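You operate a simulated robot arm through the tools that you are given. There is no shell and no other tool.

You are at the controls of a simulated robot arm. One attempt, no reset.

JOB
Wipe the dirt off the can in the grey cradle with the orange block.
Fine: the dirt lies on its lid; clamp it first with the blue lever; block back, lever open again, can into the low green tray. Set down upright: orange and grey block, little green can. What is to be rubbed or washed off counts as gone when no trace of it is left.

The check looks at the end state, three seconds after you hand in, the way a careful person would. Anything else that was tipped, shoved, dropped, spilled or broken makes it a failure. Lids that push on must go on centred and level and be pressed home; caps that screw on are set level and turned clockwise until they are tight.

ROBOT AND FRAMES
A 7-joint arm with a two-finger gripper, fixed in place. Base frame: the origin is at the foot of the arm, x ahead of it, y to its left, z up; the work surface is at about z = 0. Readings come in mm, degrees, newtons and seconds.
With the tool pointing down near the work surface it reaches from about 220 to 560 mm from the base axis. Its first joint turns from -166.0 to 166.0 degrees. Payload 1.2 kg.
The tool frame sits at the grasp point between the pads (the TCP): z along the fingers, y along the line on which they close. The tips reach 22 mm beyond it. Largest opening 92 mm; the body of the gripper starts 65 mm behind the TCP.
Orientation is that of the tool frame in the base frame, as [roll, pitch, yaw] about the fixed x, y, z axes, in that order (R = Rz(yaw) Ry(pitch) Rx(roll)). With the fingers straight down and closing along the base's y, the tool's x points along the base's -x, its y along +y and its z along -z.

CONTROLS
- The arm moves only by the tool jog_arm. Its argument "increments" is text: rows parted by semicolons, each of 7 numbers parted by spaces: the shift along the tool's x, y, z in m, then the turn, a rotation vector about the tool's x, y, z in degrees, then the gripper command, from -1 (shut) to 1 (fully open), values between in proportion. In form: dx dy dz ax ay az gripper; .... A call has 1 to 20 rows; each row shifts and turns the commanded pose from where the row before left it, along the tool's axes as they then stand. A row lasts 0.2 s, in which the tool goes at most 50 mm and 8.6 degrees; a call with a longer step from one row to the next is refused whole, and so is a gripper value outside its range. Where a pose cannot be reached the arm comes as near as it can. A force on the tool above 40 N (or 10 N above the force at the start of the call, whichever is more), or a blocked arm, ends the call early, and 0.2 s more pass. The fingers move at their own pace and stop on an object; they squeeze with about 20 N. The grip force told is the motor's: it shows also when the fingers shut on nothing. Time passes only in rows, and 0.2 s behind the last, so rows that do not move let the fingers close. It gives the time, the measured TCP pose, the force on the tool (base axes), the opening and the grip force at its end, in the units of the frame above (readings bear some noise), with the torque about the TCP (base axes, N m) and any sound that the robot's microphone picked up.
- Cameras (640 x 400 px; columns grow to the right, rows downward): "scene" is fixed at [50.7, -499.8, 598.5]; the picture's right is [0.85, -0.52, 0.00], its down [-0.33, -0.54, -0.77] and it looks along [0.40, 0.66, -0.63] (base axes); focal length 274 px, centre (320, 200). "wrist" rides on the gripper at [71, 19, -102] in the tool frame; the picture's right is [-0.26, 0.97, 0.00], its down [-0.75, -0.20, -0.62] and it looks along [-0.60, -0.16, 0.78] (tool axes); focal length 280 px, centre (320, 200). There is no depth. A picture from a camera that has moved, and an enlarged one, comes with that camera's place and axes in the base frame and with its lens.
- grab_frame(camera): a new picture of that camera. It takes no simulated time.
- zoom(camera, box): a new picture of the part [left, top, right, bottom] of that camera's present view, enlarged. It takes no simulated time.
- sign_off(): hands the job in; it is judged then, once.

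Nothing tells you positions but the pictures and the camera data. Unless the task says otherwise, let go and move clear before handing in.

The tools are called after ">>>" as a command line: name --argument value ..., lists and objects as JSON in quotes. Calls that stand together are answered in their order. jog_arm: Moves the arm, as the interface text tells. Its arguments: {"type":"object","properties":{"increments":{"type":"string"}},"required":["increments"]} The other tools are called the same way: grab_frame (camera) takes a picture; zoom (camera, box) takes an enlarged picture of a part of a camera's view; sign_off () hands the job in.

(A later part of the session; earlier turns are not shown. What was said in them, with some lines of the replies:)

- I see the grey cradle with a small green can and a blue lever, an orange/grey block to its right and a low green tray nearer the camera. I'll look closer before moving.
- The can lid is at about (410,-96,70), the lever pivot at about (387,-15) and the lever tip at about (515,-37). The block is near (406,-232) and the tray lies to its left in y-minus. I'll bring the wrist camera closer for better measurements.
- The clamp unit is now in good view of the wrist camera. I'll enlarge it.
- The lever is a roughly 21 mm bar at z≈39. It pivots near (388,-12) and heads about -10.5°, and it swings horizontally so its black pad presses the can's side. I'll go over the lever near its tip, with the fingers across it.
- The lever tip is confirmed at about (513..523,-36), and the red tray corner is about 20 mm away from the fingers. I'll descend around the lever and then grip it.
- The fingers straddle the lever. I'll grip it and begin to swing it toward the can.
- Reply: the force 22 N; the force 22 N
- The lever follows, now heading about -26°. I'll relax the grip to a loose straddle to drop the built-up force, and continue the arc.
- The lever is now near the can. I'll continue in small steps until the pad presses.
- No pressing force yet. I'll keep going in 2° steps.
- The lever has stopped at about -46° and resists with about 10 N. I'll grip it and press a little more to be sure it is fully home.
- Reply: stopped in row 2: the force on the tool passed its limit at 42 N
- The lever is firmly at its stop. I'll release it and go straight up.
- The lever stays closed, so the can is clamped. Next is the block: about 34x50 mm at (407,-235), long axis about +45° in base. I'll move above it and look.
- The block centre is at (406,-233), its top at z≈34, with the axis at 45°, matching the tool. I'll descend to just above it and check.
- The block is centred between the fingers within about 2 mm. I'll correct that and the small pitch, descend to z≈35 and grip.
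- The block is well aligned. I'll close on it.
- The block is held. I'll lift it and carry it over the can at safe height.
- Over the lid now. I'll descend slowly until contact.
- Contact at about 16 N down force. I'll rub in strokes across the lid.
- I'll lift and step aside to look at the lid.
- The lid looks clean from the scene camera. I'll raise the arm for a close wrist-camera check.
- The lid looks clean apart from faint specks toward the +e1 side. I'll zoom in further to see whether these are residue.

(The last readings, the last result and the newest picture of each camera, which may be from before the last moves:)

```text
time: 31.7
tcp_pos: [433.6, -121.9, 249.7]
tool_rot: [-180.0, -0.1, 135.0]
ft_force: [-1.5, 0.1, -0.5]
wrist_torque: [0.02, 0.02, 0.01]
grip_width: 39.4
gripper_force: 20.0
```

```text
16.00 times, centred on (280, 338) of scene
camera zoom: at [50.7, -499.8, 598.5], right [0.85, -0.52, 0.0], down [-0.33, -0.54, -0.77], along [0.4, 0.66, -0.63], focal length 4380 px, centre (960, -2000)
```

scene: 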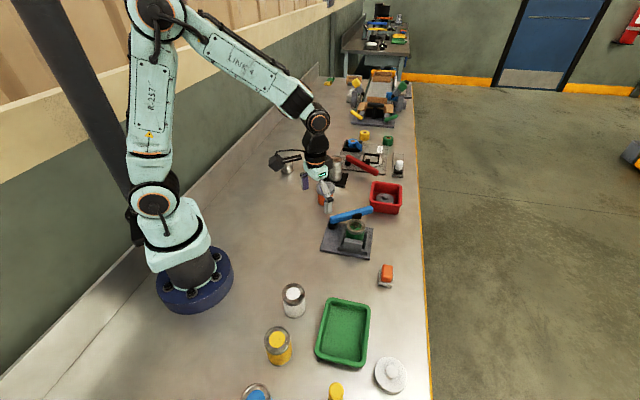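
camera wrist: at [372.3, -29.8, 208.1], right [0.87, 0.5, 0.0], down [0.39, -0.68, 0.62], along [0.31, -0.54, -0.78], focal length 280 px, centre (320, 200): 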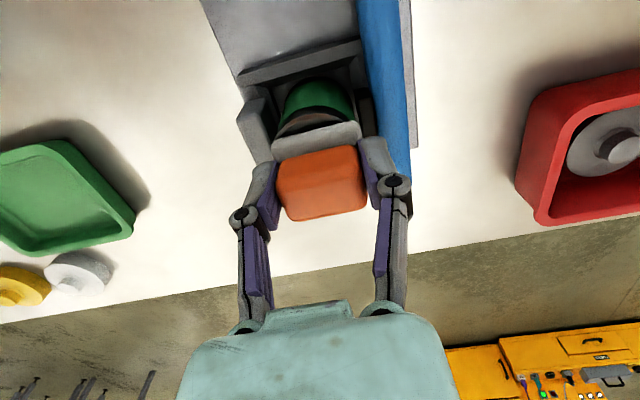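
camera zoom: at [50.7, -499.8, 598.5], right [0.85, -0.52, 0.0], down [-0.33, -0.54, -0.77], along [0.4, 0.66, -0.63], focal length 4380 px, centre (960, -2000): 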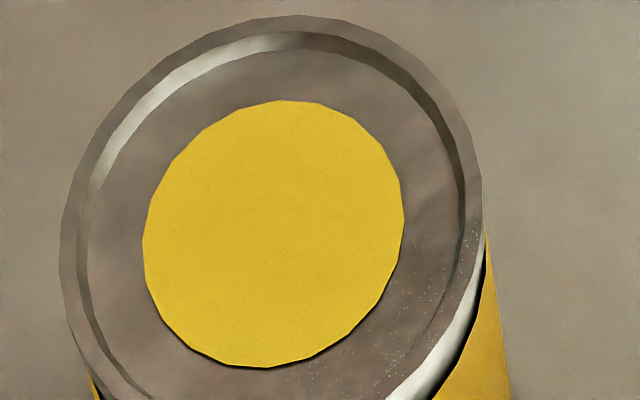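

The specks are just render noise, since they also show on the untouched yellow can, so the lid is clean. Now I return the block to its place.

>>> jog_arm --increments "-0.0098 -0.01635 0.01 0 0 0 -1;-0.0098 -0.01635 0.01 0 0 0 -1;-0.0098 -0.01635 0.01 0 0 0 -1;-0.0098 -0.01635 0.01 0 0 0 -1;-0.0098 -0.01635 0.01 0 0 0 -1;-0.0098 -0.01635 0.01 0 0 0 -1;0 0 0.04 0 0 0 -1;0 0 0.04 0 0 0 -1;0 0 0.03 0 0 0 -1;0 0 0.02 0 0 0 -1;0 0 0 0 0 0 -1;0 0 0 0 0 0 -1"

>>> zoom --camera "scene" --box '[350, 220, 430, 300]'

>>> grab_frame --camera "wrist"

```text
time: 34.3
tcp_pos: [406.8, -229.8, 61.6]
tool_rot: [179.9, 0.0, 135.0]
ft_force: [0.1, 0.3, -0.6]
wrist_torque: [0.0, -0.02, -0.02]
grip_width: 39.1
gripper_force: 20.3
```

```text
5.00 times, centred on (390, 260) of scene
camera zoom: at [50.7, -499.8, 598.5], right [0.85, -0.52, 0.0], down [-0.33, -0.54, -0.77], along [0.4, 0.66, -0.63], focal length 1369 px, centre (-30, -100)
```

zoom: 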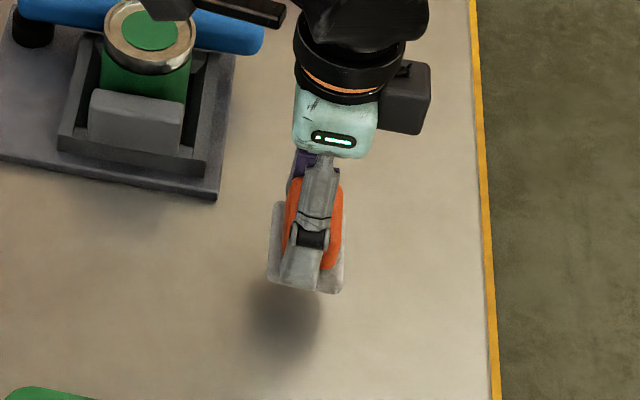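

```text
taken
camera wrist: at [370.2, -164.6, 163.1], right [0.87, 0.5, 0.0], down [0.39, -0.68, 0.62], along [0.31, -0.54, -0.78], focal length 280 px, centre (320, 200)
```

wrist: 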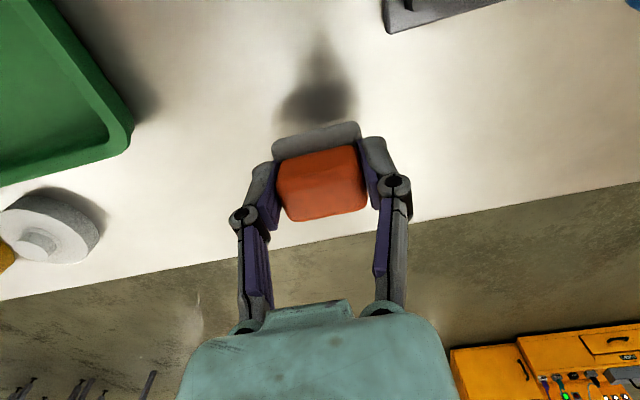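

Small lateral correction, then lower gently until the block touches the bench.

>>> jog_arm --increments "-0.0014 -0.0025 0.012 0 0 0 -1;0 0 0.009 0 0 0 -1;0 0 0.002 0 0 0 -1;0 0 0 0 0 0 -1"

>>> jog_arm --increments "0 0 0.0015 0 0 0 -1;0 0 0 0 0 0 -1"

```text
time: 35.3
tcp_pos: [405.9, -233.9, 36.8]
tool_rot: [-180.0, 0.0, 135.0]
ft_force: [-0.6, 0.1, -0.9]
wrist_torque: [-0.05, 0.03, 0.03]
grip_width: 39.4
gripper_force: 19.9
```

```text
time: 35.9
tcp_pos: [404.9, -234.0, 37.4]
tool_rot: [-180.0, -0.1, 135.0]
ft_force: [0.2, 0.2, -0.6]
wrist_torque: [-0.01, -0.02, 0.04]
grip_width: 39.3
gripper_force: 20.2
```

>>> jog_arm --increments "0 0 0.001 0 0 0 -1;0 0 0 0 0 0 -1"

>>> jog_arm --increments "0 0 0.001 0 0 0 -1;0 0 0 0 0 0 -1"

>>> zoom --camera "scene" --box '[365, 250, 405, 300]'

```text
time: 36.5
tcp_pos: [404.6, -233.4, 36.0]
tool_rot: [179.9, -0.2, 135.0]
ft_force: [0.1, 0.4, -1.0]
wrist_torque: [0.03, -0.01, 0.02]
grip_width: 39.0
gripper_force: 20.3
```

```text
time: 37.1
tcp_pos: [405.5, -233.2, 34.7]
tool_rot: [-180.0, 0.0, 135.0]
ft_force: [0.4, -0.2, -0.4]
wrist_torque: [0.01, 0.0, 0.02]
grip_width: 38.9
gripper_force: 20.8
```

```text
8.00 times, centred on (385, 275) of scene
camera zoom: at [50.7, -499.8, 598.5], right [0.85, -0.52, 0.0], down [-0.33, -0.54, -0.77], along [0.4, 0.66, -0.63], focal length 2190 px, centre (-200, -400)
```

zoom: 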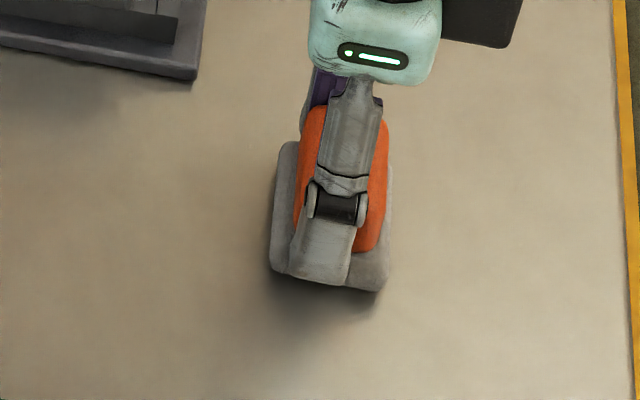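

Still hovering a few mm, so I'll continue down in small steps.

>>> jog_arm --increments "0 0 0.001 0 0 0 -1;0 0 0 0 0 0 -1"

>>> jog_arm --increments "0 0 0.001 0 0 0 -1;0 0 0 0 0 0 -1"

>>> jog_arm --increments "0 0 0.001 0 0 0 -1;0 0 0 0 0 0 -1"

>>> zoom --camera "scene" --box '[365, 250, 405, 300]'

```text
time: 37.7
tcp_pos: [405.3, -232.5, 34.5]
tool_rot: [180.0, -0.1, 135.0]
ft_force: [0.3, -0.4, -0.6]
wrist_torque: [0.0, 0.02, 0.0]
grip_width: 39.3
gripper_force: 19.7
```

```text
time: 38.3
tcp_pos: [404.3, -234.3, 32.3]
tool_rot: [180.0, -0.2, 135.0]
ft_force: [0.1, 0.1, -0.2]
wrist_torque: [-0.02, 0.01, -0.01]
grip_width: 39.2
gripper_force: 19.8
```

```text
time: 38.9
tcp_pos: [404.4, -236.4, 32.2]
tool_rot: [180.0, 0.0, 135.0]
ft_force: [-2.0, 0.9, 8.9]
wrist_torque: [0.01, 0.06, 0.02]
grip_width: 39.0
gripper_force: 20.1
```

```text
8.00 times, centred on (385, 275) of scene
camera zoom: at [50.7, -499.8, 598.5], right [0.85, -0.52, 0.0], down [-0.33, -0.54, -0.77], along [0.4, 0.66, -0.63], focal length 2190 px, centre (-200, -400)
```

zoom: 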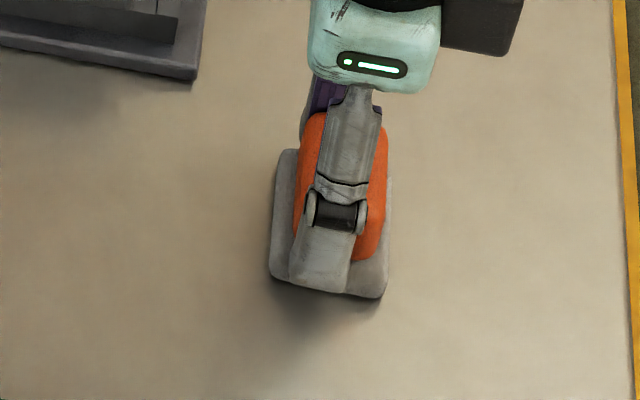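

Contact felt, about 9 N, and the block sits within about 2 mm of its original spot. I'll open and rise.

>>> jog_arm --increments "0 0 -0.0005 0 0 0 0;0 0 0 0 0 0 0.5;0 0 0 0 0 0 0.5;0 0 -0.02 0 0 0 0.5;0 0 -0.04 0 0 0 0.5;0 0 -0.04 0 0 0 0.5;0 0 -0.03 0 0 0 0.5;0 0 0 0 0 0 0.5"

>>> grab_frame --camera "wrist"

>>> zoom --camera "scene" --box '[300, 200, 420, 300]'

```text
time: 40.7
tcp_pos: [405.3, -236.5, 161.4]
tool_rot: [-179.9, -0.1, 135.0]
ft_force: [0.2, 0.1, -0.3]
wrist_torque: [0.0, 0.0, 0.03]
grip_width: 69.1
gripper_force: 0.0
```

```text
taken
camera wrist: at [368.8, -171.3, 263.1], right [0.87, 0.5, 0.0], down [0.39, -0.68, 0.62], along [0.31, -0.54, -0.78], focal length 280 px, centre (320, 200)
```

wrist: 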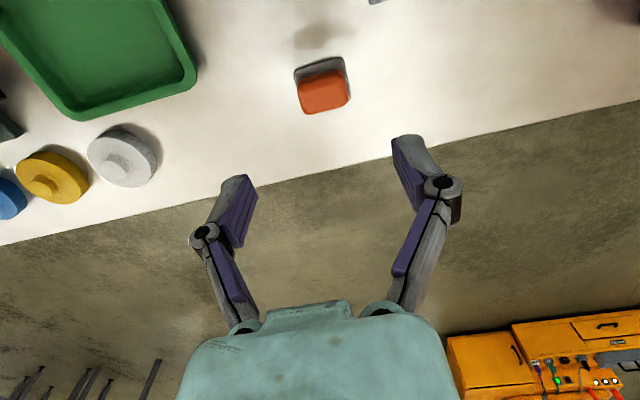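

```text
4.00 times, centred on (360, 250) of scene
camera zoom: at [50.7, -499.8, 598.5], right [0.85, -0.52, 0.0], down [-0.33, -0.54, -0.77], along [0.4, 0.66, -0.63], focal length 1095 px, centre (160, 0)
```

zoom: 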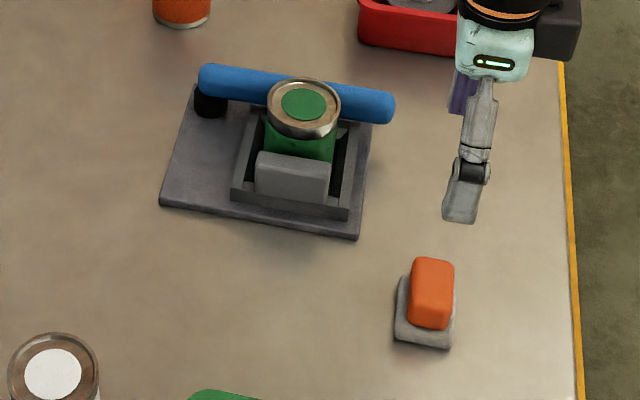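

The block is back and upright. Next I go over the closed lever near its tip, at (467,-91.5), to open it.

>>> jog_arm --increments "0.0098 0.0244 0 0 0 0 0.2;0.0098 0.0244 0 0 0 0 0;0.0098 0.0244 0 0 0 0 -0.2;0.0098 0.0244 0 0 0 0 -0.26;0.0098 0.0244 0 0 0 0 -0.26;0.0098 0.0244 0 0 0 0 -0.26;0 0 0.03 0 0 0 -0.26;0 0 0.03 0 0 0 -0.26;0 0 0 0 0 0 -0.26;0 0 0 0 0 0 -0.26"

>>> grab_frame --camera "wrist"

>>> zoom --camera "scene" --box '[310, 170, 400, 260]'

```text
time: 42.9
tcp_pos: [464.7, -89.0, 102.6]
tool_rot: [179.9, 0.0, 135.1]
ft_force: [-0.6, 0.5, -0.5]
wrist_torque: [0.0, -0.05, -0.01]
grip_width: 34.1
gripper_force: 0.1
```

```text
taken
camera wrist: at [428.1, -23.4, 203.6], right [0.87, 0.5, 0.0], down [0.39, -0.68, 0.62], along [0.31, -0.54, -0.78], focal length 280 px, centre (320, 200)
```

wrist: 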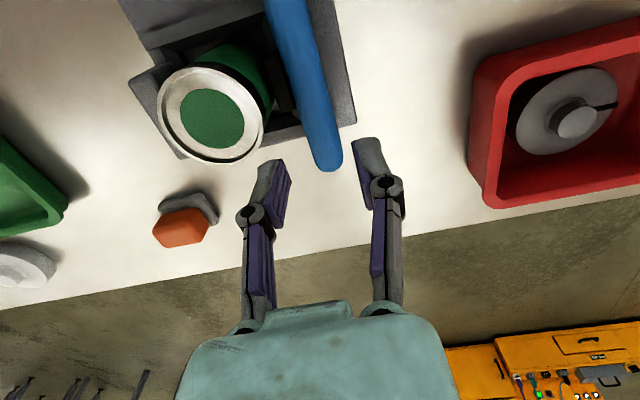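

```text
4.44 times, centred on (355, 215) of scene
camera zoom: at [50.7, -499.8, 598.5], right [0.85, -0.52, 0.0], down [-0.33, -0.54, -0.77], along [0.4, 0.66, -0.63], focal length 1217 px, centre (164, 133)
```

zoom: 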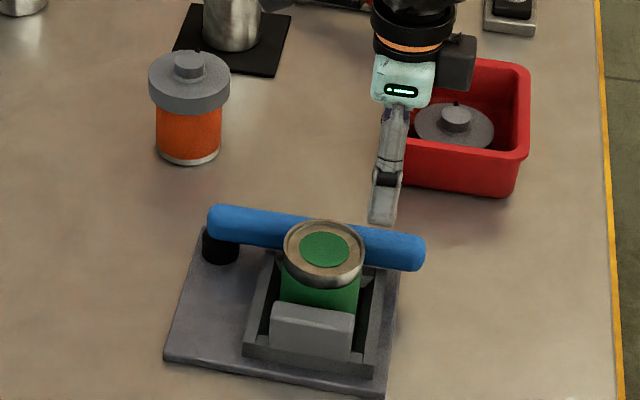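

Lever centred within 2 mm. I'll correct and descend to z≈51.

>>> jog_arm --increments "0 -0.0018 0.02 0 0 0 -0.26;0 0 0.02 0 0 0 -0.26;0 0 0.0115 0 0 0 -0.26;0 0 0 0 0 0 -0.26"

>>> grab_frame --camera "wrist"

```text
time: 43.9
tcp_pos: [465.1, -90.3, 51.1]
tool_rot: [180.0, 0.0, 135.0]
ft_force: [0.2, -0.9, 0.2]
wrist_torque: [0.05, 0.01, 0.01]
grip_width: 33.9
gripper_force: 0.1
```

```text
taken
camera wrist: at [428.3, -25.3, 153.1], right [0.87, 0.5, 0.0], down [0.39, -0.68, 0.62], along [0.31, -0.54, -0.78], focal length 280 px, centre (320, 200)
```

wrist: 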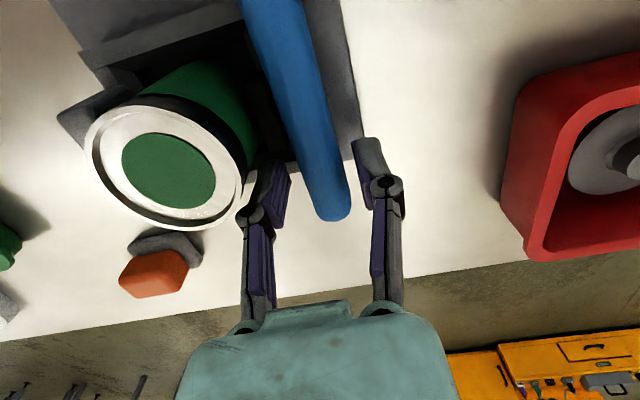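

The fingers straddle the lever. I'll narrow the gap and swing it back open along the arc.

>>> jog_arm --increments "0 0 0 0 0 0 -0.47;0 0 0 0 0 0 -0.47;0.00027 0.00764 0 0 0 -4 -0.47;0.00027 0.00764 0 0 0 -4 -0.47;0.00027 0.00764 0 0 0 -4 -0.47;0.00027 0.00764 0 0 0 -4 -0.47;0 0 0 0 0 0 -0.47"

>>> zoom --camera "scene" --box '[310, 170, 400, 260]'

>>> grab_frame --camera "wrist"

```text
time: 45.5
tcp_pos: [484.8, -65.3, 50.4]
tool_rot: [-180.0, -0.1, 151.1]
ft_force: [-0.5, -0.6, 0.4]
wrist_torque: [-0.02, 0.0, 0.02]
grip_width: 24.7
gripper_force: 0.1
```

```text
4.44 times, centred on (355, 215) of scene
camera zoom: at [50.7, -499.8, 598.5], right [0.85, -0.52, 0.0], down [-0.33, -0.54, -0.77], along [0.4, 0.66, -0.63], focal length 1217 px, centre (164, 133)
```

zoom: 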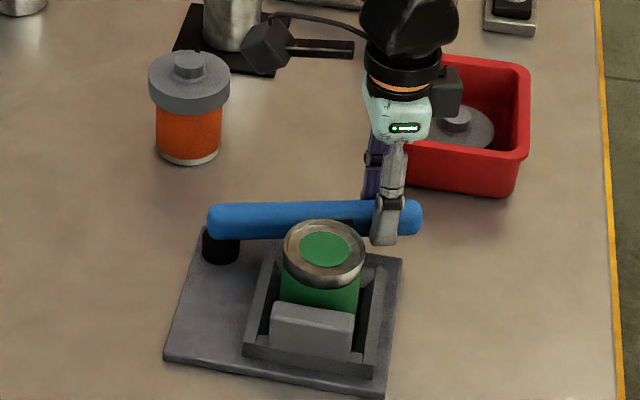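

```text
taken
camera wrist: at [432.1, -13.1, 152.9], right [0.7, 0.72, 0.0], down [0.56, -0.54, 0.62], along [0.45, -0.44, -0.78], focal length 280 px, centre (320, 200)
```

wrist: 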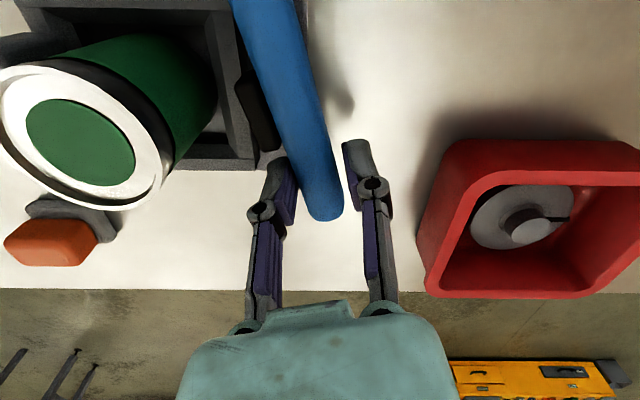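

The lever is opening smoothly. I'll continue to the original open angle.

>>> jog_arm --increments "0.00027 0.00764 0 0 0 -4 -0.47;0.00027 0.00764 0 0 0 -4 -0.47;0.00027 0.00764 0 0 0 -4 -0.47;0.00027 0.00764 0 0 0 -4 -0.47;0.00027 0.00764 0 0 0 -4 -0.47;0 0 0 0 0 0 -0.47"

>>> zoom --camera "scene" --box '[300, 190, 420, 300]'

>>> grab_frame --camera "wrist"

```text
time: 46.9
tcp_pos: [497.7, -30.8, 50.9]
tool_rot: [-180.0, 0.1, 170.9]
ft_force: [-1.1, -3.2, 0.0]
wrist_torque: [-0.01, 0.0, -0.02]
grip_width: 26.6
gripper_force: 1.9
```

```text
3.64 times, centred on (360, 245) of scene
camera zoom: at [50.7, -499.8, 598.5], right [0.85, -0.52, 0.0], down [-0.33, -0.54, -0.77], along [0.4, 0.66, -0.63], focal length 996 px, centre (174, 36)
```

zoom: 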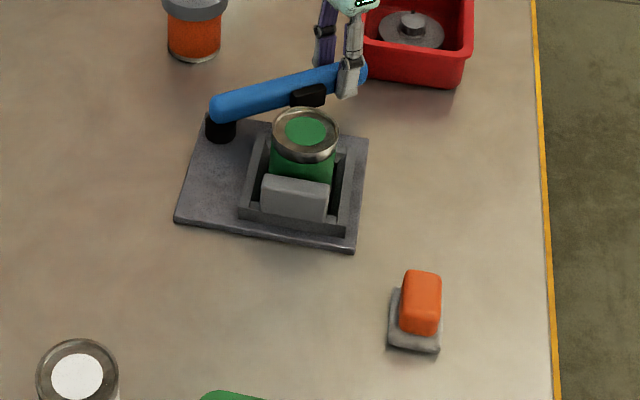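

```text
taken
camera wrist: at [430.0, 0.7, 152.8], right [0.41, 0.91, 0.0], down [0.71, -0.32, 0.62], along [0.57, -0.26, -0.78], focal length 280 px, centre (320, 200)
```

wrist: 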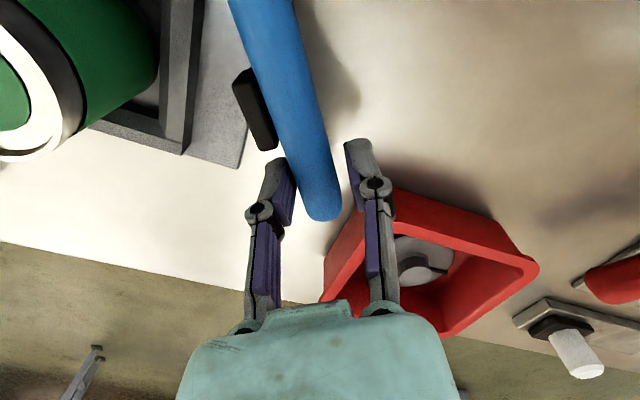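

The lever is back at its open stop, as in the starting picture. I'll release, rise and turn to grip the can across the rails.

>>> jog_arm --increments "0 -0.0015 0 0 0 0 -0.35;0 0 0 0 0 0 -0.3;0 0 -0.02 0 0 0 -0.3;0 0 -0.04 0 0 0 -0.3;0 0 -0.045 0 0 0 0;0 0 -0.04 0 0 0 0.5;0 0 0 0 0 0 0.6"

>>> grab_frame --camera "scene"

```text
time: 48.5
tcp_pos: [497.7, -31.9, 195.8]
tool_rot: [179.9, -0.2, 171.0]
ft_force: [0.0, -0.6, 0.3]
wrist_torque: [0.02, -0.01, 0.01]
grip_width: 73.6
gripper_force: 0.0
```

```text
taken
```

scene: 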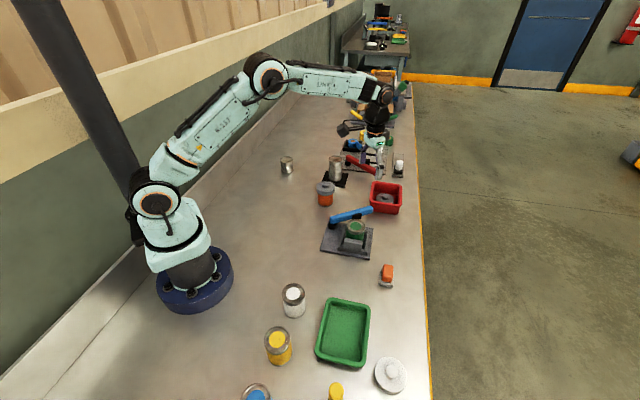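

>>> jog_arm --increments "0.0152 -0.0155 0.006 0 0 0 0.7;0.0152 -0.0155 0.006 0 0 0 0.7;0.0152 -0.0155 0.006 0 0 0 0.7;0.0152 -0.0155 0.006 0 0 0 0.7;0.0152 -0.0155 0.006 0 0 0 0.7;0 0 0 0 0 -7.7 0.7;0 0 0 0 0 -7.7 0.7;0 0 0 0 0 -7.7 0.7;0 0 0 0 0 -7.7 0.7;0 0 0 0 0 -7.7 0.7;0 0 0 0 0 -7.7 0.7;0 0 0 0 0 -7.7 0.7;0 0 0 0 0 0 0.7;0 0 0 0 0 0 0.7"

>>> grab_frame --camera "wrist"

>>> zoom --camera "scene" --box '[310, 170, 400, 260]'

```text
time: 51.5
tcp_pos: [409.2, -95.7, 164.9]
tool_rot: [179.9, 0.0, -135.0]
ft_force: [0.3, -0.7, 0.4]
wrist_torque: [0.02, 0.02, 0.01]
grip_width: 78.1
gripper_force: 0.1
```

```text
taken
camera wrist: at [345.4, -131.4, 266.9], right [-0.5, 0.87, 0.0], down [0.68, 0.39, 0.62], along [0.54, 0.31, -0.78], focal length 280 px, centre (320, 200)
```

wrist: 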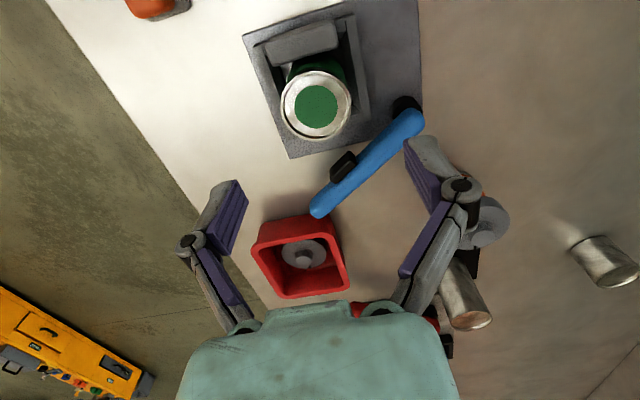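

```text
4.44 times, centred on (355, 215) of scene
camera zoom: at [50.7, -499.8, 598.5], right [0.85, -0.52, 0.0], down [-0.33, -0.54, -0.77], along [0.4, 0.66, -0.63], focal length 1217 px, centre (164, 133)
```

zoom: 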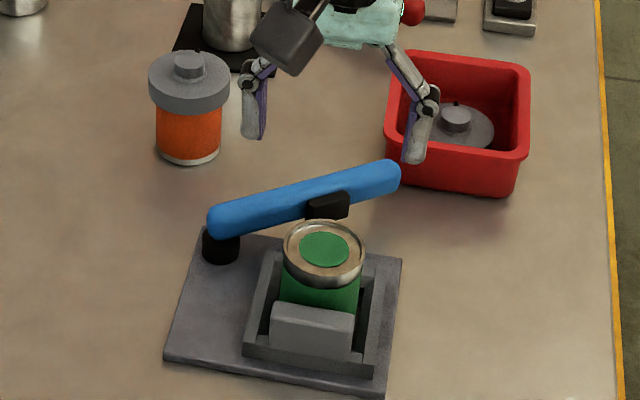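

Can roughly under the tool. I'll correct by about 2.5 mm and descend to just above the lid for another check.

>>> jog_arm --increments "0.0025 -0.001 0.025 0 0 0 0.7;0 0 0.025 0 0 0 0.7;0 0 0.012 0 0 0 0.7;0 0 0 0 0 0 0.7"

>>> grab_frame --camera "wrist"

>>> zoom --camera "scene" --box '[310, 170, 400, 260]'

```text
time: 52.5
tcp_pos: [406.0, -97.7, 103.5]
tool_rot: [179.8, 0.0, -135.1]
ft_force: [-0.2, 0.7, -0.2]
wrist_torque: [0.0, -0.02, 0.0]
grip_width: 78.3
gripper_force: 0.1
```

```text
taken
camera wrist: at [342.6, -133.8, 205.0], right [-0.5, 0.87, 0.0], down [0.68, 0.39, 0.62], along [0.54, 0.31, -0.78], focal length 280 px, centre (320, 200)
```

wrist: 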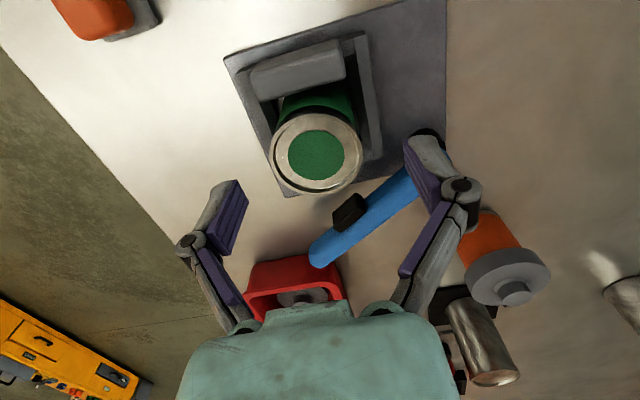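

```text
4.44 times, centred on (355, 215) of scene
camera zoom: at [50.7, -499.8, 598.5], right [0.85, -0.52, 0.0], down [-0.33, -0.54, -0.77], along [0.4, 0.66, -0.63], focal length 1217 px, centre (164, 133)
```

zoom: 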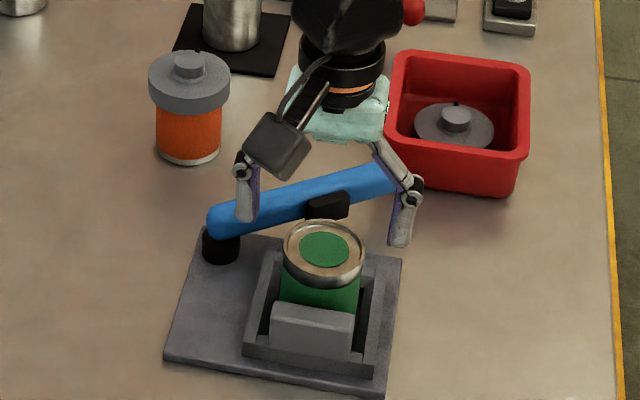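

I'll fine-tune by about 2 mm, then descend beside the can to grip height, z≈60.

>>> jog_arm --increments "-0.0022 -0.0022 0.01 0.1 0 0 0.7;0 0 0.015 0 0 0 0.7;0 0 0.0125 0 0 0 0.7;0 0 0.005 0 0 0 0.7;0 0 0 0 0 0 0.7"

>>> grab_frame --camera "wrist"

>>> zoom --camera "scene" --box '[310, 170, 400, 260]'

```text
time: 53.7
tcp_pos: [410.0, -100.2, 59.1]
tool_rot: [179.9, 0.1, -135.1]
ft_force: [-0.1, -0.1, 0.0]
wrist_torque: [0.01, -0.01, -0.03]
grip_width: 78.2
gripper_force: 0.1
```

```text
taken
camera wrist: at [345.7, -135.0, 161.3], right [-0.5, 0.87, 0.0], down [0.68, 0.39, 0.62], along [0.54, 0.31, -0.78], focal length 280 px, centre (320, 200)
```

wrist: 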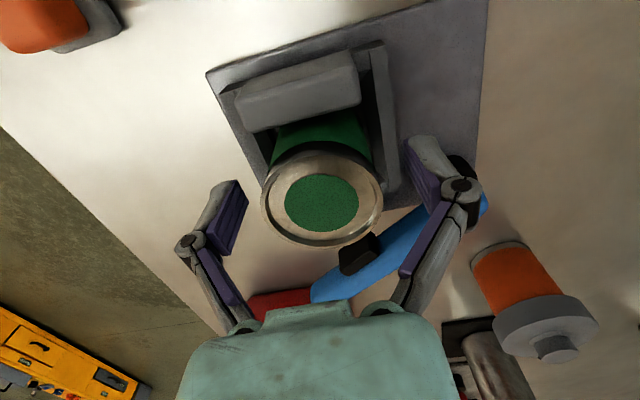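

```text
4.44 times, centred on (355, 215) of scene
camera zoom: at [50.7, -499.8, 598.5], right [0.85, -0.52, 0.0], down [-0.33, -0.54, -0.77], along [0.4, 0.66, -0.63], focal length 1217 px, centre (164, 133)
```

zoom: 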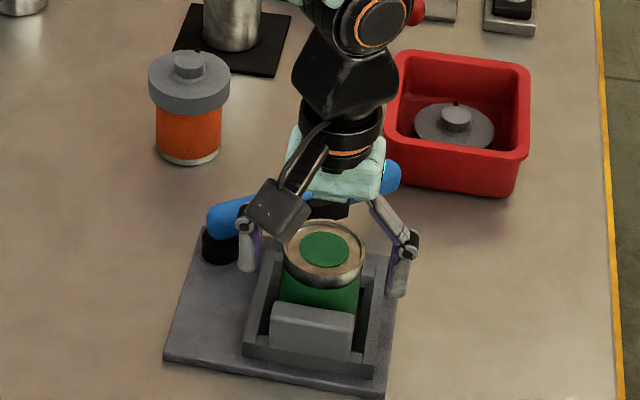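

Centred. I'll close gently on the can.

>>> jog_arm --increments "0 0 0 0 0 0 0.4;0 0 0 0 0 0 0.2;0 0 0 0 0 0 0;0 0 0 0 0 0 -1;0 0 0 0 0 0 -1"

>>> grab_frame --camera "wrist"

>>> zoom --camera "scene" --box '[310, 170, 400, 260]'

```text
time: 54.9
tcp_pos: [409.2, -100.0, 58.9]
tool_rot: [-180.0, 0.0, -135.1]
ft_force: [-1.8, 0.6, 3.1]
wrist_torque: [0.05, 0.03, 0.03]
grip_width: 48.1
gripper_force: 20.0
```

```text
taken
camera wrist: at [345.7, -135.0, 161.6], right [-0.5, 0.87, 0.0], down [0.68, 0.39, 0.62], along [0.54, 0.31, -0.78], focal length 280 px, centre (320, 200)
```

wrist: 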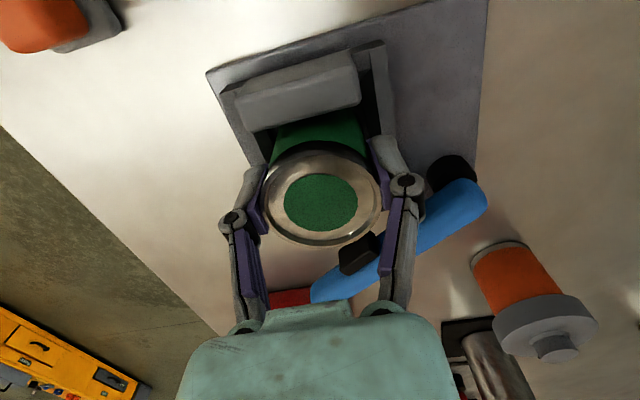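

```text
4.44 times, centred on (355, 215) of scene
camera zoom: at [50.7, -499.8, 598.5], right [0.85, -0.52, 0.0], down [-0.33, -0.54, -0.77], along [0.4, 0.66, -0.63], focal length 1217 px, centre (164, 133)
```

zoom: 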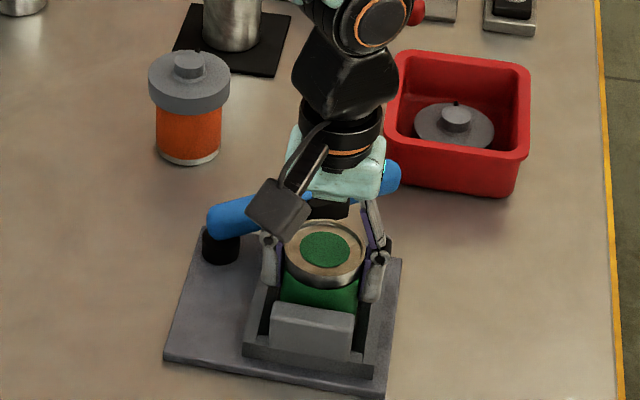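

Gripped at 48 mm. I'll lift straight up.

>>> jog_arm --increments "0 0 -0.005 0 0 0 -1;0 0 -0.01 0 0 0 -1;0 0 -0.015 0 0 0 -1;0 0 -0.02 0 0 0 -1;0 0 -0.025 0 0 0 -1;0 0 -0.025 0 0 0 -1;0 0 0 0 0 0 -1"

>>> zoom --camera "scene" --box '[290, 130, 430, 280]'

>>> grab_frame --camera "wrist"

```text
time: 56.5
tcp_pos: [408.6, -101.1, 161.2]
tool_rot: [-179.9, 0.0, -135.1]
ft_force: [0.2, 0.9, -1.2]
wrist_torque: [-0.01, -0.01, 0.02]
grip_width: 47.8
gripper_force: 19.9
```

```text
2.67 times, centred on (360, 205) of scene
camera zoom: at [50.7, -499.8, 598.5], right [0.85, -0.52, 0.0], down [-0.33, -0.54, -0.77], along [0.4, 0.66, -0.63], focal length 730 px, centre (213, 187)
```

zoom: 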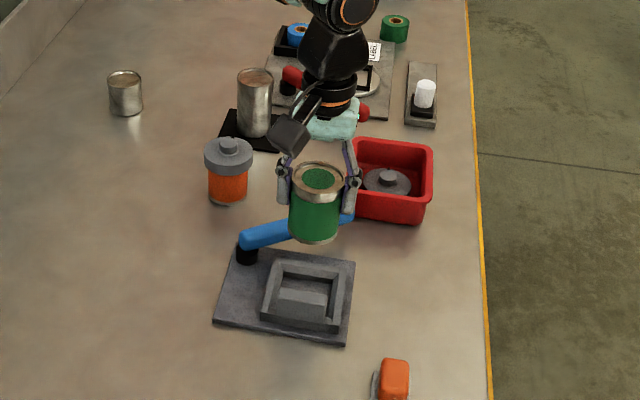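

```text
taken
camera wrist: at [344.9, -135.3, 263.5], right [-0.5, 0.87, 0.0], down [0.68, 0.39, 0.63], along [0.54, 0.31, -0.78], focal length 280 px, centre (320, 200)
```

wrist: 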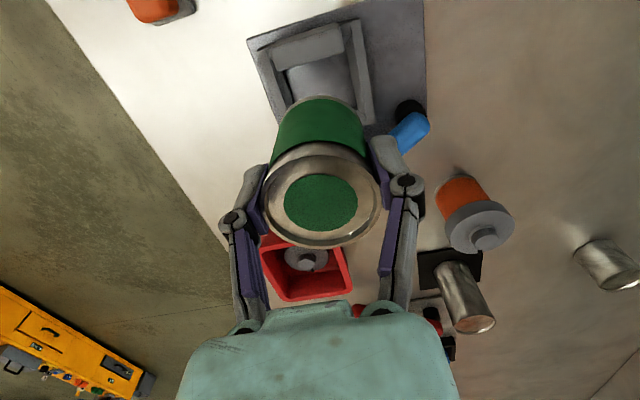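

The can is lifted cleanly. I'll carry it over the green tray, whose centre I take at about (238,-292).

>>> jog_arm --increments "0.0284 -0.0016 0 0 0 0 -1;0.0284 -0.0016 0 0 0 0 -1;0.0284 -0.0016 0 0 0 0 -1;0.0284 -0.0016 0 0 0 0 -1;0.0284 -0.0016 0 0 0 0 -1;0.0284 -0.0016 0 0 0 0 -1;0.0284 -0.0016 0 0 0 0 -1;0.0284 -0.0016 0 0 0 0 -1;0.0284 -0.0016 0 0 0 0 -1;0 0 0 0 0 0 -1;0 0 0 0 0 0 -1"

>>> grab_frame --camera "scene"

>>> grab_frame --camera "wrist"

```text
time: 58.9
tcp_pos: [241.7, -289.8, 161.7]
tool_rot: [180.0, 0.0, -135.2]
ft_force: [-0.6, -0.6, -1.7]
wrist_torque: [0.01, 0.02, 0.02]
grip_width: 47.9
gripper_force: 20.4
```

```text
taken
```

scene: 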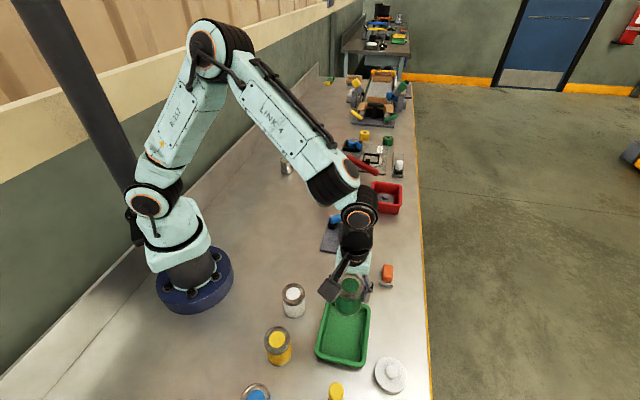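

```text
taken
camera wrist: at [176.6, -326.0, 264.1], right [-0.5, 0.87, 0.0], down [0.68, 0.39, 0.62], along [0.54, 0.31, -0.78], focal length 280 px, centre (320, 200)
```

wrist: 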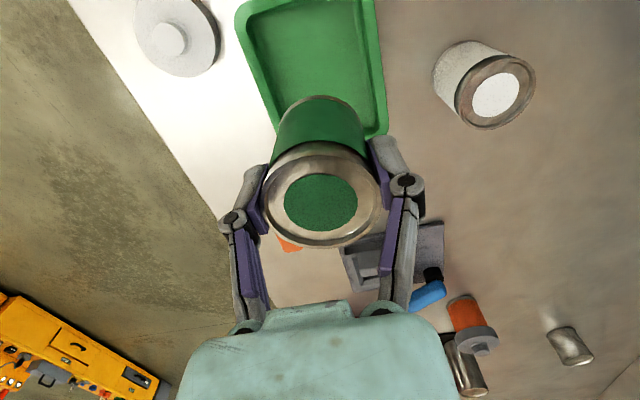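

The tray centre is confirmed at (238,-292). I'll do a small correction and lower the can.

>>> jog_arm --increments "0.0042 0.001 0.02 0 0 0 -1;0 0 0.025 0 0 0 -1;0 0 0.025 0 0 0 -1;0 0 0.015 0 0 0 -1;0 0 0 0 0 0 -1;0 0 0 0 0 0 -1"

>>> zoom --camera "scene" --box '[290, 260, 410, 380]'

>>> grab_frame --camera "wrist"

```text
time: 60.3
tcp_pos: [235.3, -290.8, 76.5]
tool_rot: [-180.0, -0.1, -135.1]
ft_force: [-0.5, 0.6, -1.8]
wrist_torque: [0.0, -0.03, 0.01]
grip_width: 47.8
gripper_force: 20.0
```

```text
3.33 times, centred on (350, 320) of scene
camera zoom: at [50.7, -499.8, 598.5], right [0.85, -0.52, 0.0], down [-0.33, -0.54, -0.77], along [0.4, 0.66, -0.63], focal length 913 px, centre (220, -200)
```

zoom: 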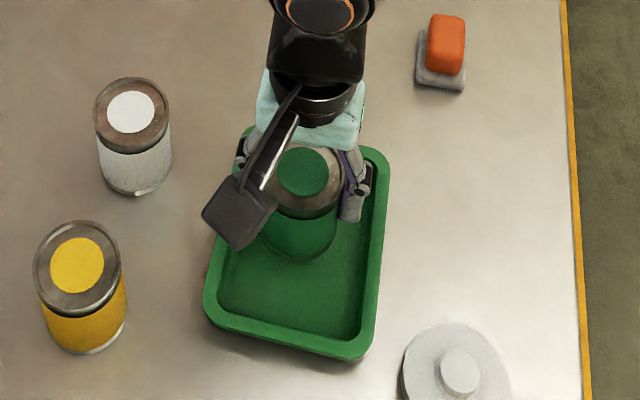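

```text
taken
camera wrist: at [171.1, -325.6, 179.1], right [-0.5, 0.87, 0.0], down [0.68, 0.39, 0.62], along [0.54, 0.31, -0.78], focal length 280 px, centre (320, 200)
```

wrist: 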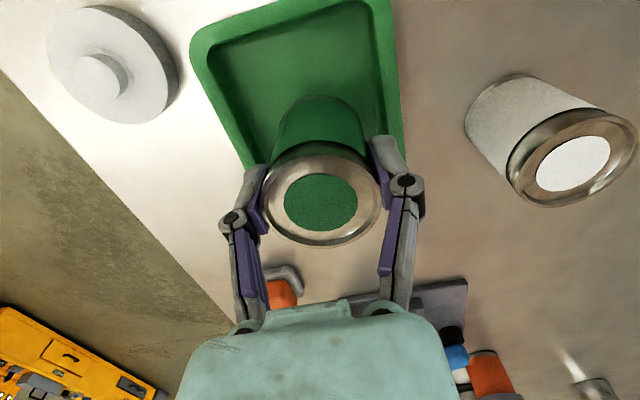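

>>> jog_arm --increments "0 0 0.006 0 0 0 -1;0 0 0.006 0 0 0 -1;0 0 0.003 0 0 0 -1;0 0 0 0 0 0 -1"

>>> zoom --camera "scene" --box '[310, 280, 390, 370]'

```text
time: 61.3
tcp_pos: [236.6, -290.5, 59.7]
tool_rot: [-180.0, 0.0, -135.1]
ft_force: [-0.8, -0.3, -0.8]
wrist_torque: [0.01, -0.03, 0.01]
grip_width: 47.6
gripper_force: 19.8
```

```text
4.44 times, centred on (350, 325) of scene
camera zoom: at [50.7, -499.8, 598.5], right [0.85, -0.52, 0.0], down [-0.33, -0.54, -0.77], along [0.4, 0.66, -0.63], focal length 1217 px, centre (187, -356)
```

zoom: 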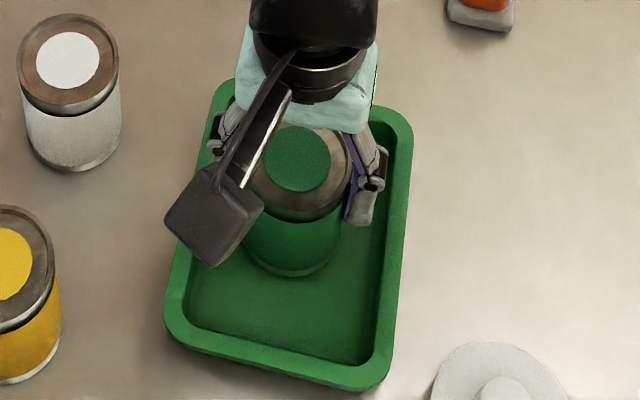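

>>> jog_arm --increments "0 0 0.0015 0 0 0 -1;0 0 0.0015 0 0 0 -1;0 0 0 0 0 0 -1"

>>> jog_arm --increments "0 0 0.0015 0 0 0 -1;0 0 0 0 0 0 -1"

>>> zoom --camera "scene" --box '[310, 280, 390, 370]'

```text
time: 62.1
tcp_pos: [236.9, -291.9, 57.7]
tool_rot: [179.9, 0.0, -135.0]
ft_force: [-0.2, -0.3, -1.8]
wrist_torque: [-0.04, 0.01, -0.01]
grip_width: 47.9
gripper_force: 19.7
```

```text
time: 62.7
tcp_pos: [235.9, -292.6, 57.2]
tool_rot: [-180.0, 0.0, -135.1]
ft_force: [-1.3, 1.8, 6.8]
wrist_torque: [0.05, 0.02, 0.0]
grip_width: 47.8
gripper_force: 19.8
```

```text
4.44 times, centred on (350, 325) of scene
camera zoom: at [50.7, -499.8, 598.5], right [0.85, -0.52, 0.0], down [-0.33, -0.54, -0.77], along [0.4, 0.66, -0.63], focal length 1217 px, centre (187, -356)
```

zoom: 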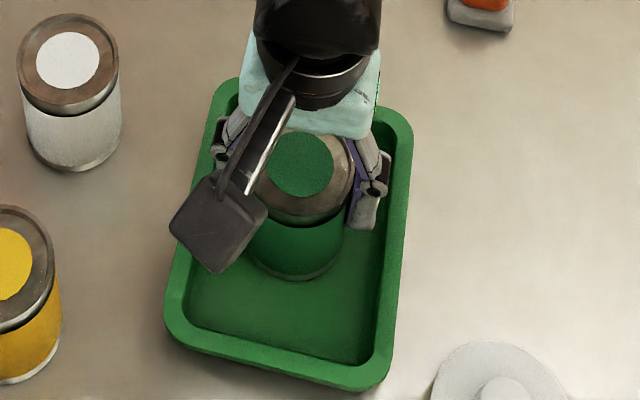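

The can has touched the tray floor, about 7 N. I'll open just enough to release, then rise straight up.

>>> jog_arm --increments "0 0 -0.0003 0 0 0 0.08;0 0 0 0 0 0 0.12;0 0 0 0 0 0 0.18;0 0 0 0 0 0 0.22;0 0 0 0 0 0 0.22"

>>> grab_frame --camera "wrist"

>>> zoom --camera "scene" --box '[310, 280, 390, 370]'

```text
time: 63.9
tcp_pos: [237.7, -293.3, 56.1]
tool_rot: [-180.0, -0.1, -135.2]
ft_force: [0.6, -0.8, 0.8]
wrist_torque: [0.02, -0.03, -0.02]
grip_width: 56.1
gripper_force: 0.1
```

```text
taken
camera wrist: at [172.6, -327.4, 159.0], right [-0.5, 0.87, 0.0], down [0.68, 0.39, 0.62], along [0.54, 0.31, -0.78], focal length 280 px, centre (320, 200)
```

wrist: 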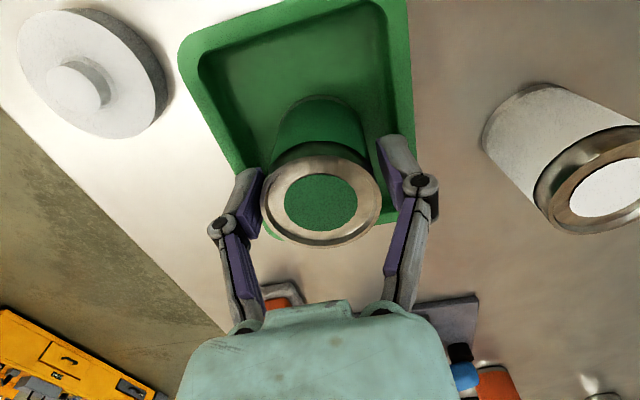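

```text
4.44 times, centred on (350, 325) of scene
camera zoom: at [50.7, -499.8, 598.5], right [0.85, -0.52, 0.0], down [-0.33, -0.54, -0.77], along [0.4, 0.66, -0.63], focal length 1217 px, centre (187, -356)
```

zoom: 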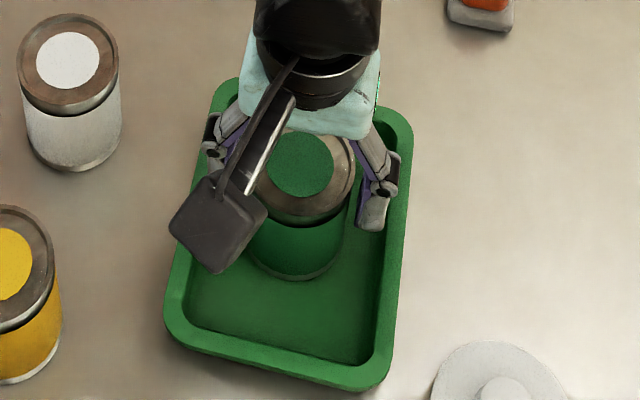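

Released, and the can stands still. I'll rise straight up and back off.

>>> jog_arm --increments "0 0 -0.01 0 0 0 0.22;0 0 -0.025 0 0 0 0.22;0 0 -0.035 0 0 0 0.22;0 0 -0.04 0 0 0 0.22;0 0 -0.04 0 0 0 0.22;-0.035 0 -0.01 0 0 0 0.22;-0.035 0 -0.01 0 0 0 0.22;-0.035 0 0 0 0 0 0.22;0 0 0 0 0 0 0.22"

>>> grab_frame --camera "scene"

>>> grab_frame --camera "wrist"

>>> zoom --camera "scene" --box '[300, 270, 420, 380]'

>>> zoom --camera "scene" --box '[300, 190, 420, 300]'

```text
time: 65.9
tcp_pos: [307.4, -217.2, 224.8]
tool_rot: [180.0, 0.0, -135.2]
ft_force: [-0.7, -0.3, -0.2]
wrist_torque: [-0.03, -0.04, -0.01]
grip_width: 56.0
gripper_force: 0.1
```

```text
taken
```

scene: 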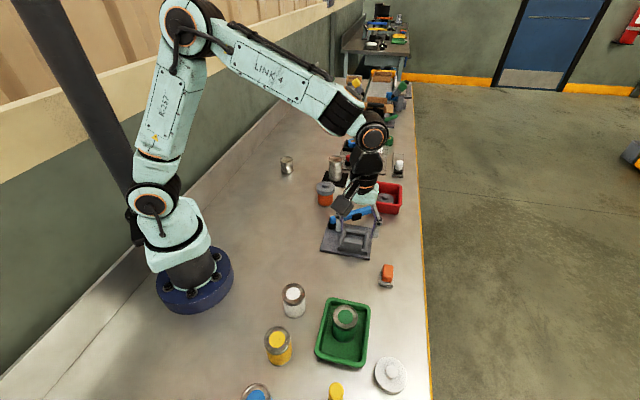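

```text
taken
camera wrist: at [243.4, -253.0, 327.9], right [-0.49, 0.87, 0.0], down [0.68, 0.39, 0.62], along [0.54, 0.31, -0.78], focal length 280 px, centre (320, 200)
```

wrist: 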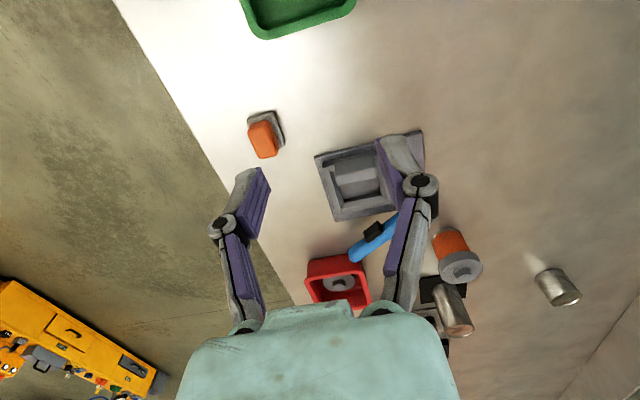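

```text
3.64 times, centred on (360, 325) of scene
camera zoom: at [50.7, -499.8, 598.5], right [0.85, -0.52, 0.0], down [-0.33, -0.54, -0.77], along [0.4, 0.66, -0.63], focal length 996 px, centre (174, -254)
```

zoom: 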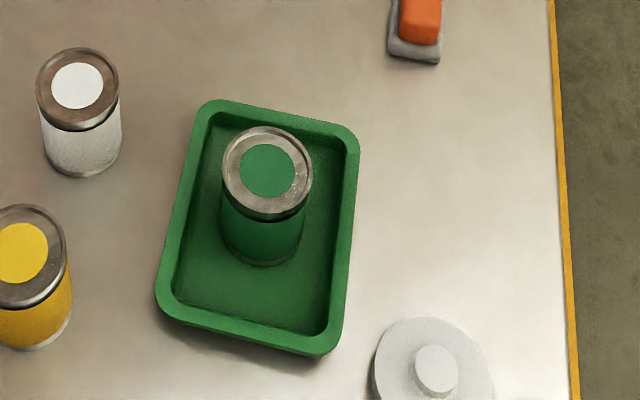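

```text
3.64 times, centred on (360, 245) of scene
camera zoom: at [50.7, -499.8, 598.5], right [0.85, -0.52, 0.0], down [-0.33, -0.54, -0.77], along [0.4, 0.66, -0.63], focal length 996 px, centre (174, 36)
```

zoom: 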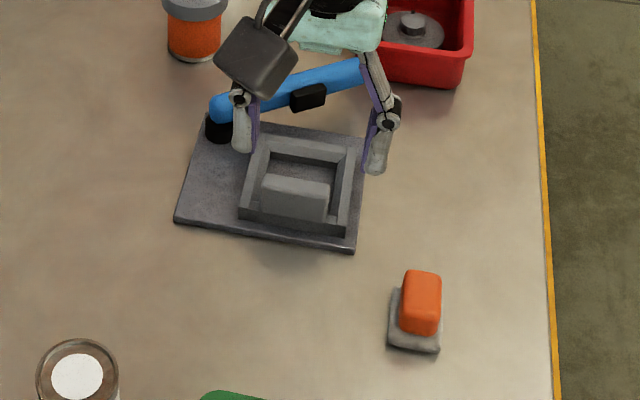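

The can stands upright in the tray, the lever is open, and the block is back. One last close look at the lid.

>>> zoom --camera "scene" --box '[328, 300, 362, 328]'

```text
14.29 times, centred on (345, 314) of scene
camera zoom: at [50.7, -499.8, 598.5], right [0.85, -0.52, 0.0], down [-0.33, -0.54, -0.77], along [0.4, 0.66, -0.63], focal length 3911 px, centre (-37, -1429)
```

zoom: 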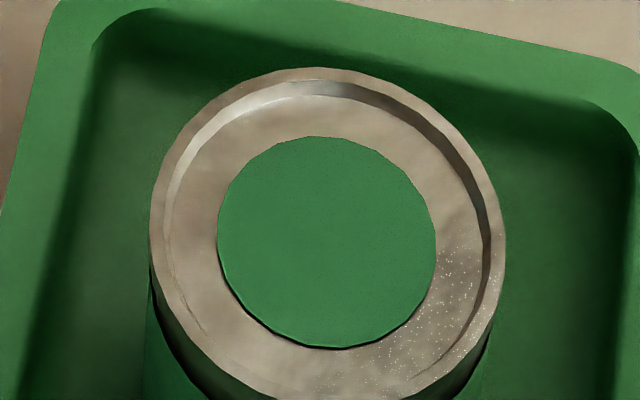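

The lid is clean; the specks are the same render sparkle seen on the other cans. Everything is in place and the arm is clear, so I'm handing in.

>>> sign_off

```text
The job is handed in.
```

The job is done and handed in; I haven't seen the result of the check.

- **Can:** it stands upright near the centre of the green tray. The dirt on its lid is gone in close-ups from both cameras. A few faint bright specks remain in the pictures, and the same specks show on the untouched yellow can, so I take them as picture noise.
- **Clamp:** I closed the blue lever to its stop before wiping, and it stayed closed. Afterwards I swung it back to its open stop, where it was at the start.
- **Block:** it is upright, about 2 mm from where it started.

Nothing else looks moved in the final pictures, and the gripper is empty and clear of everything.
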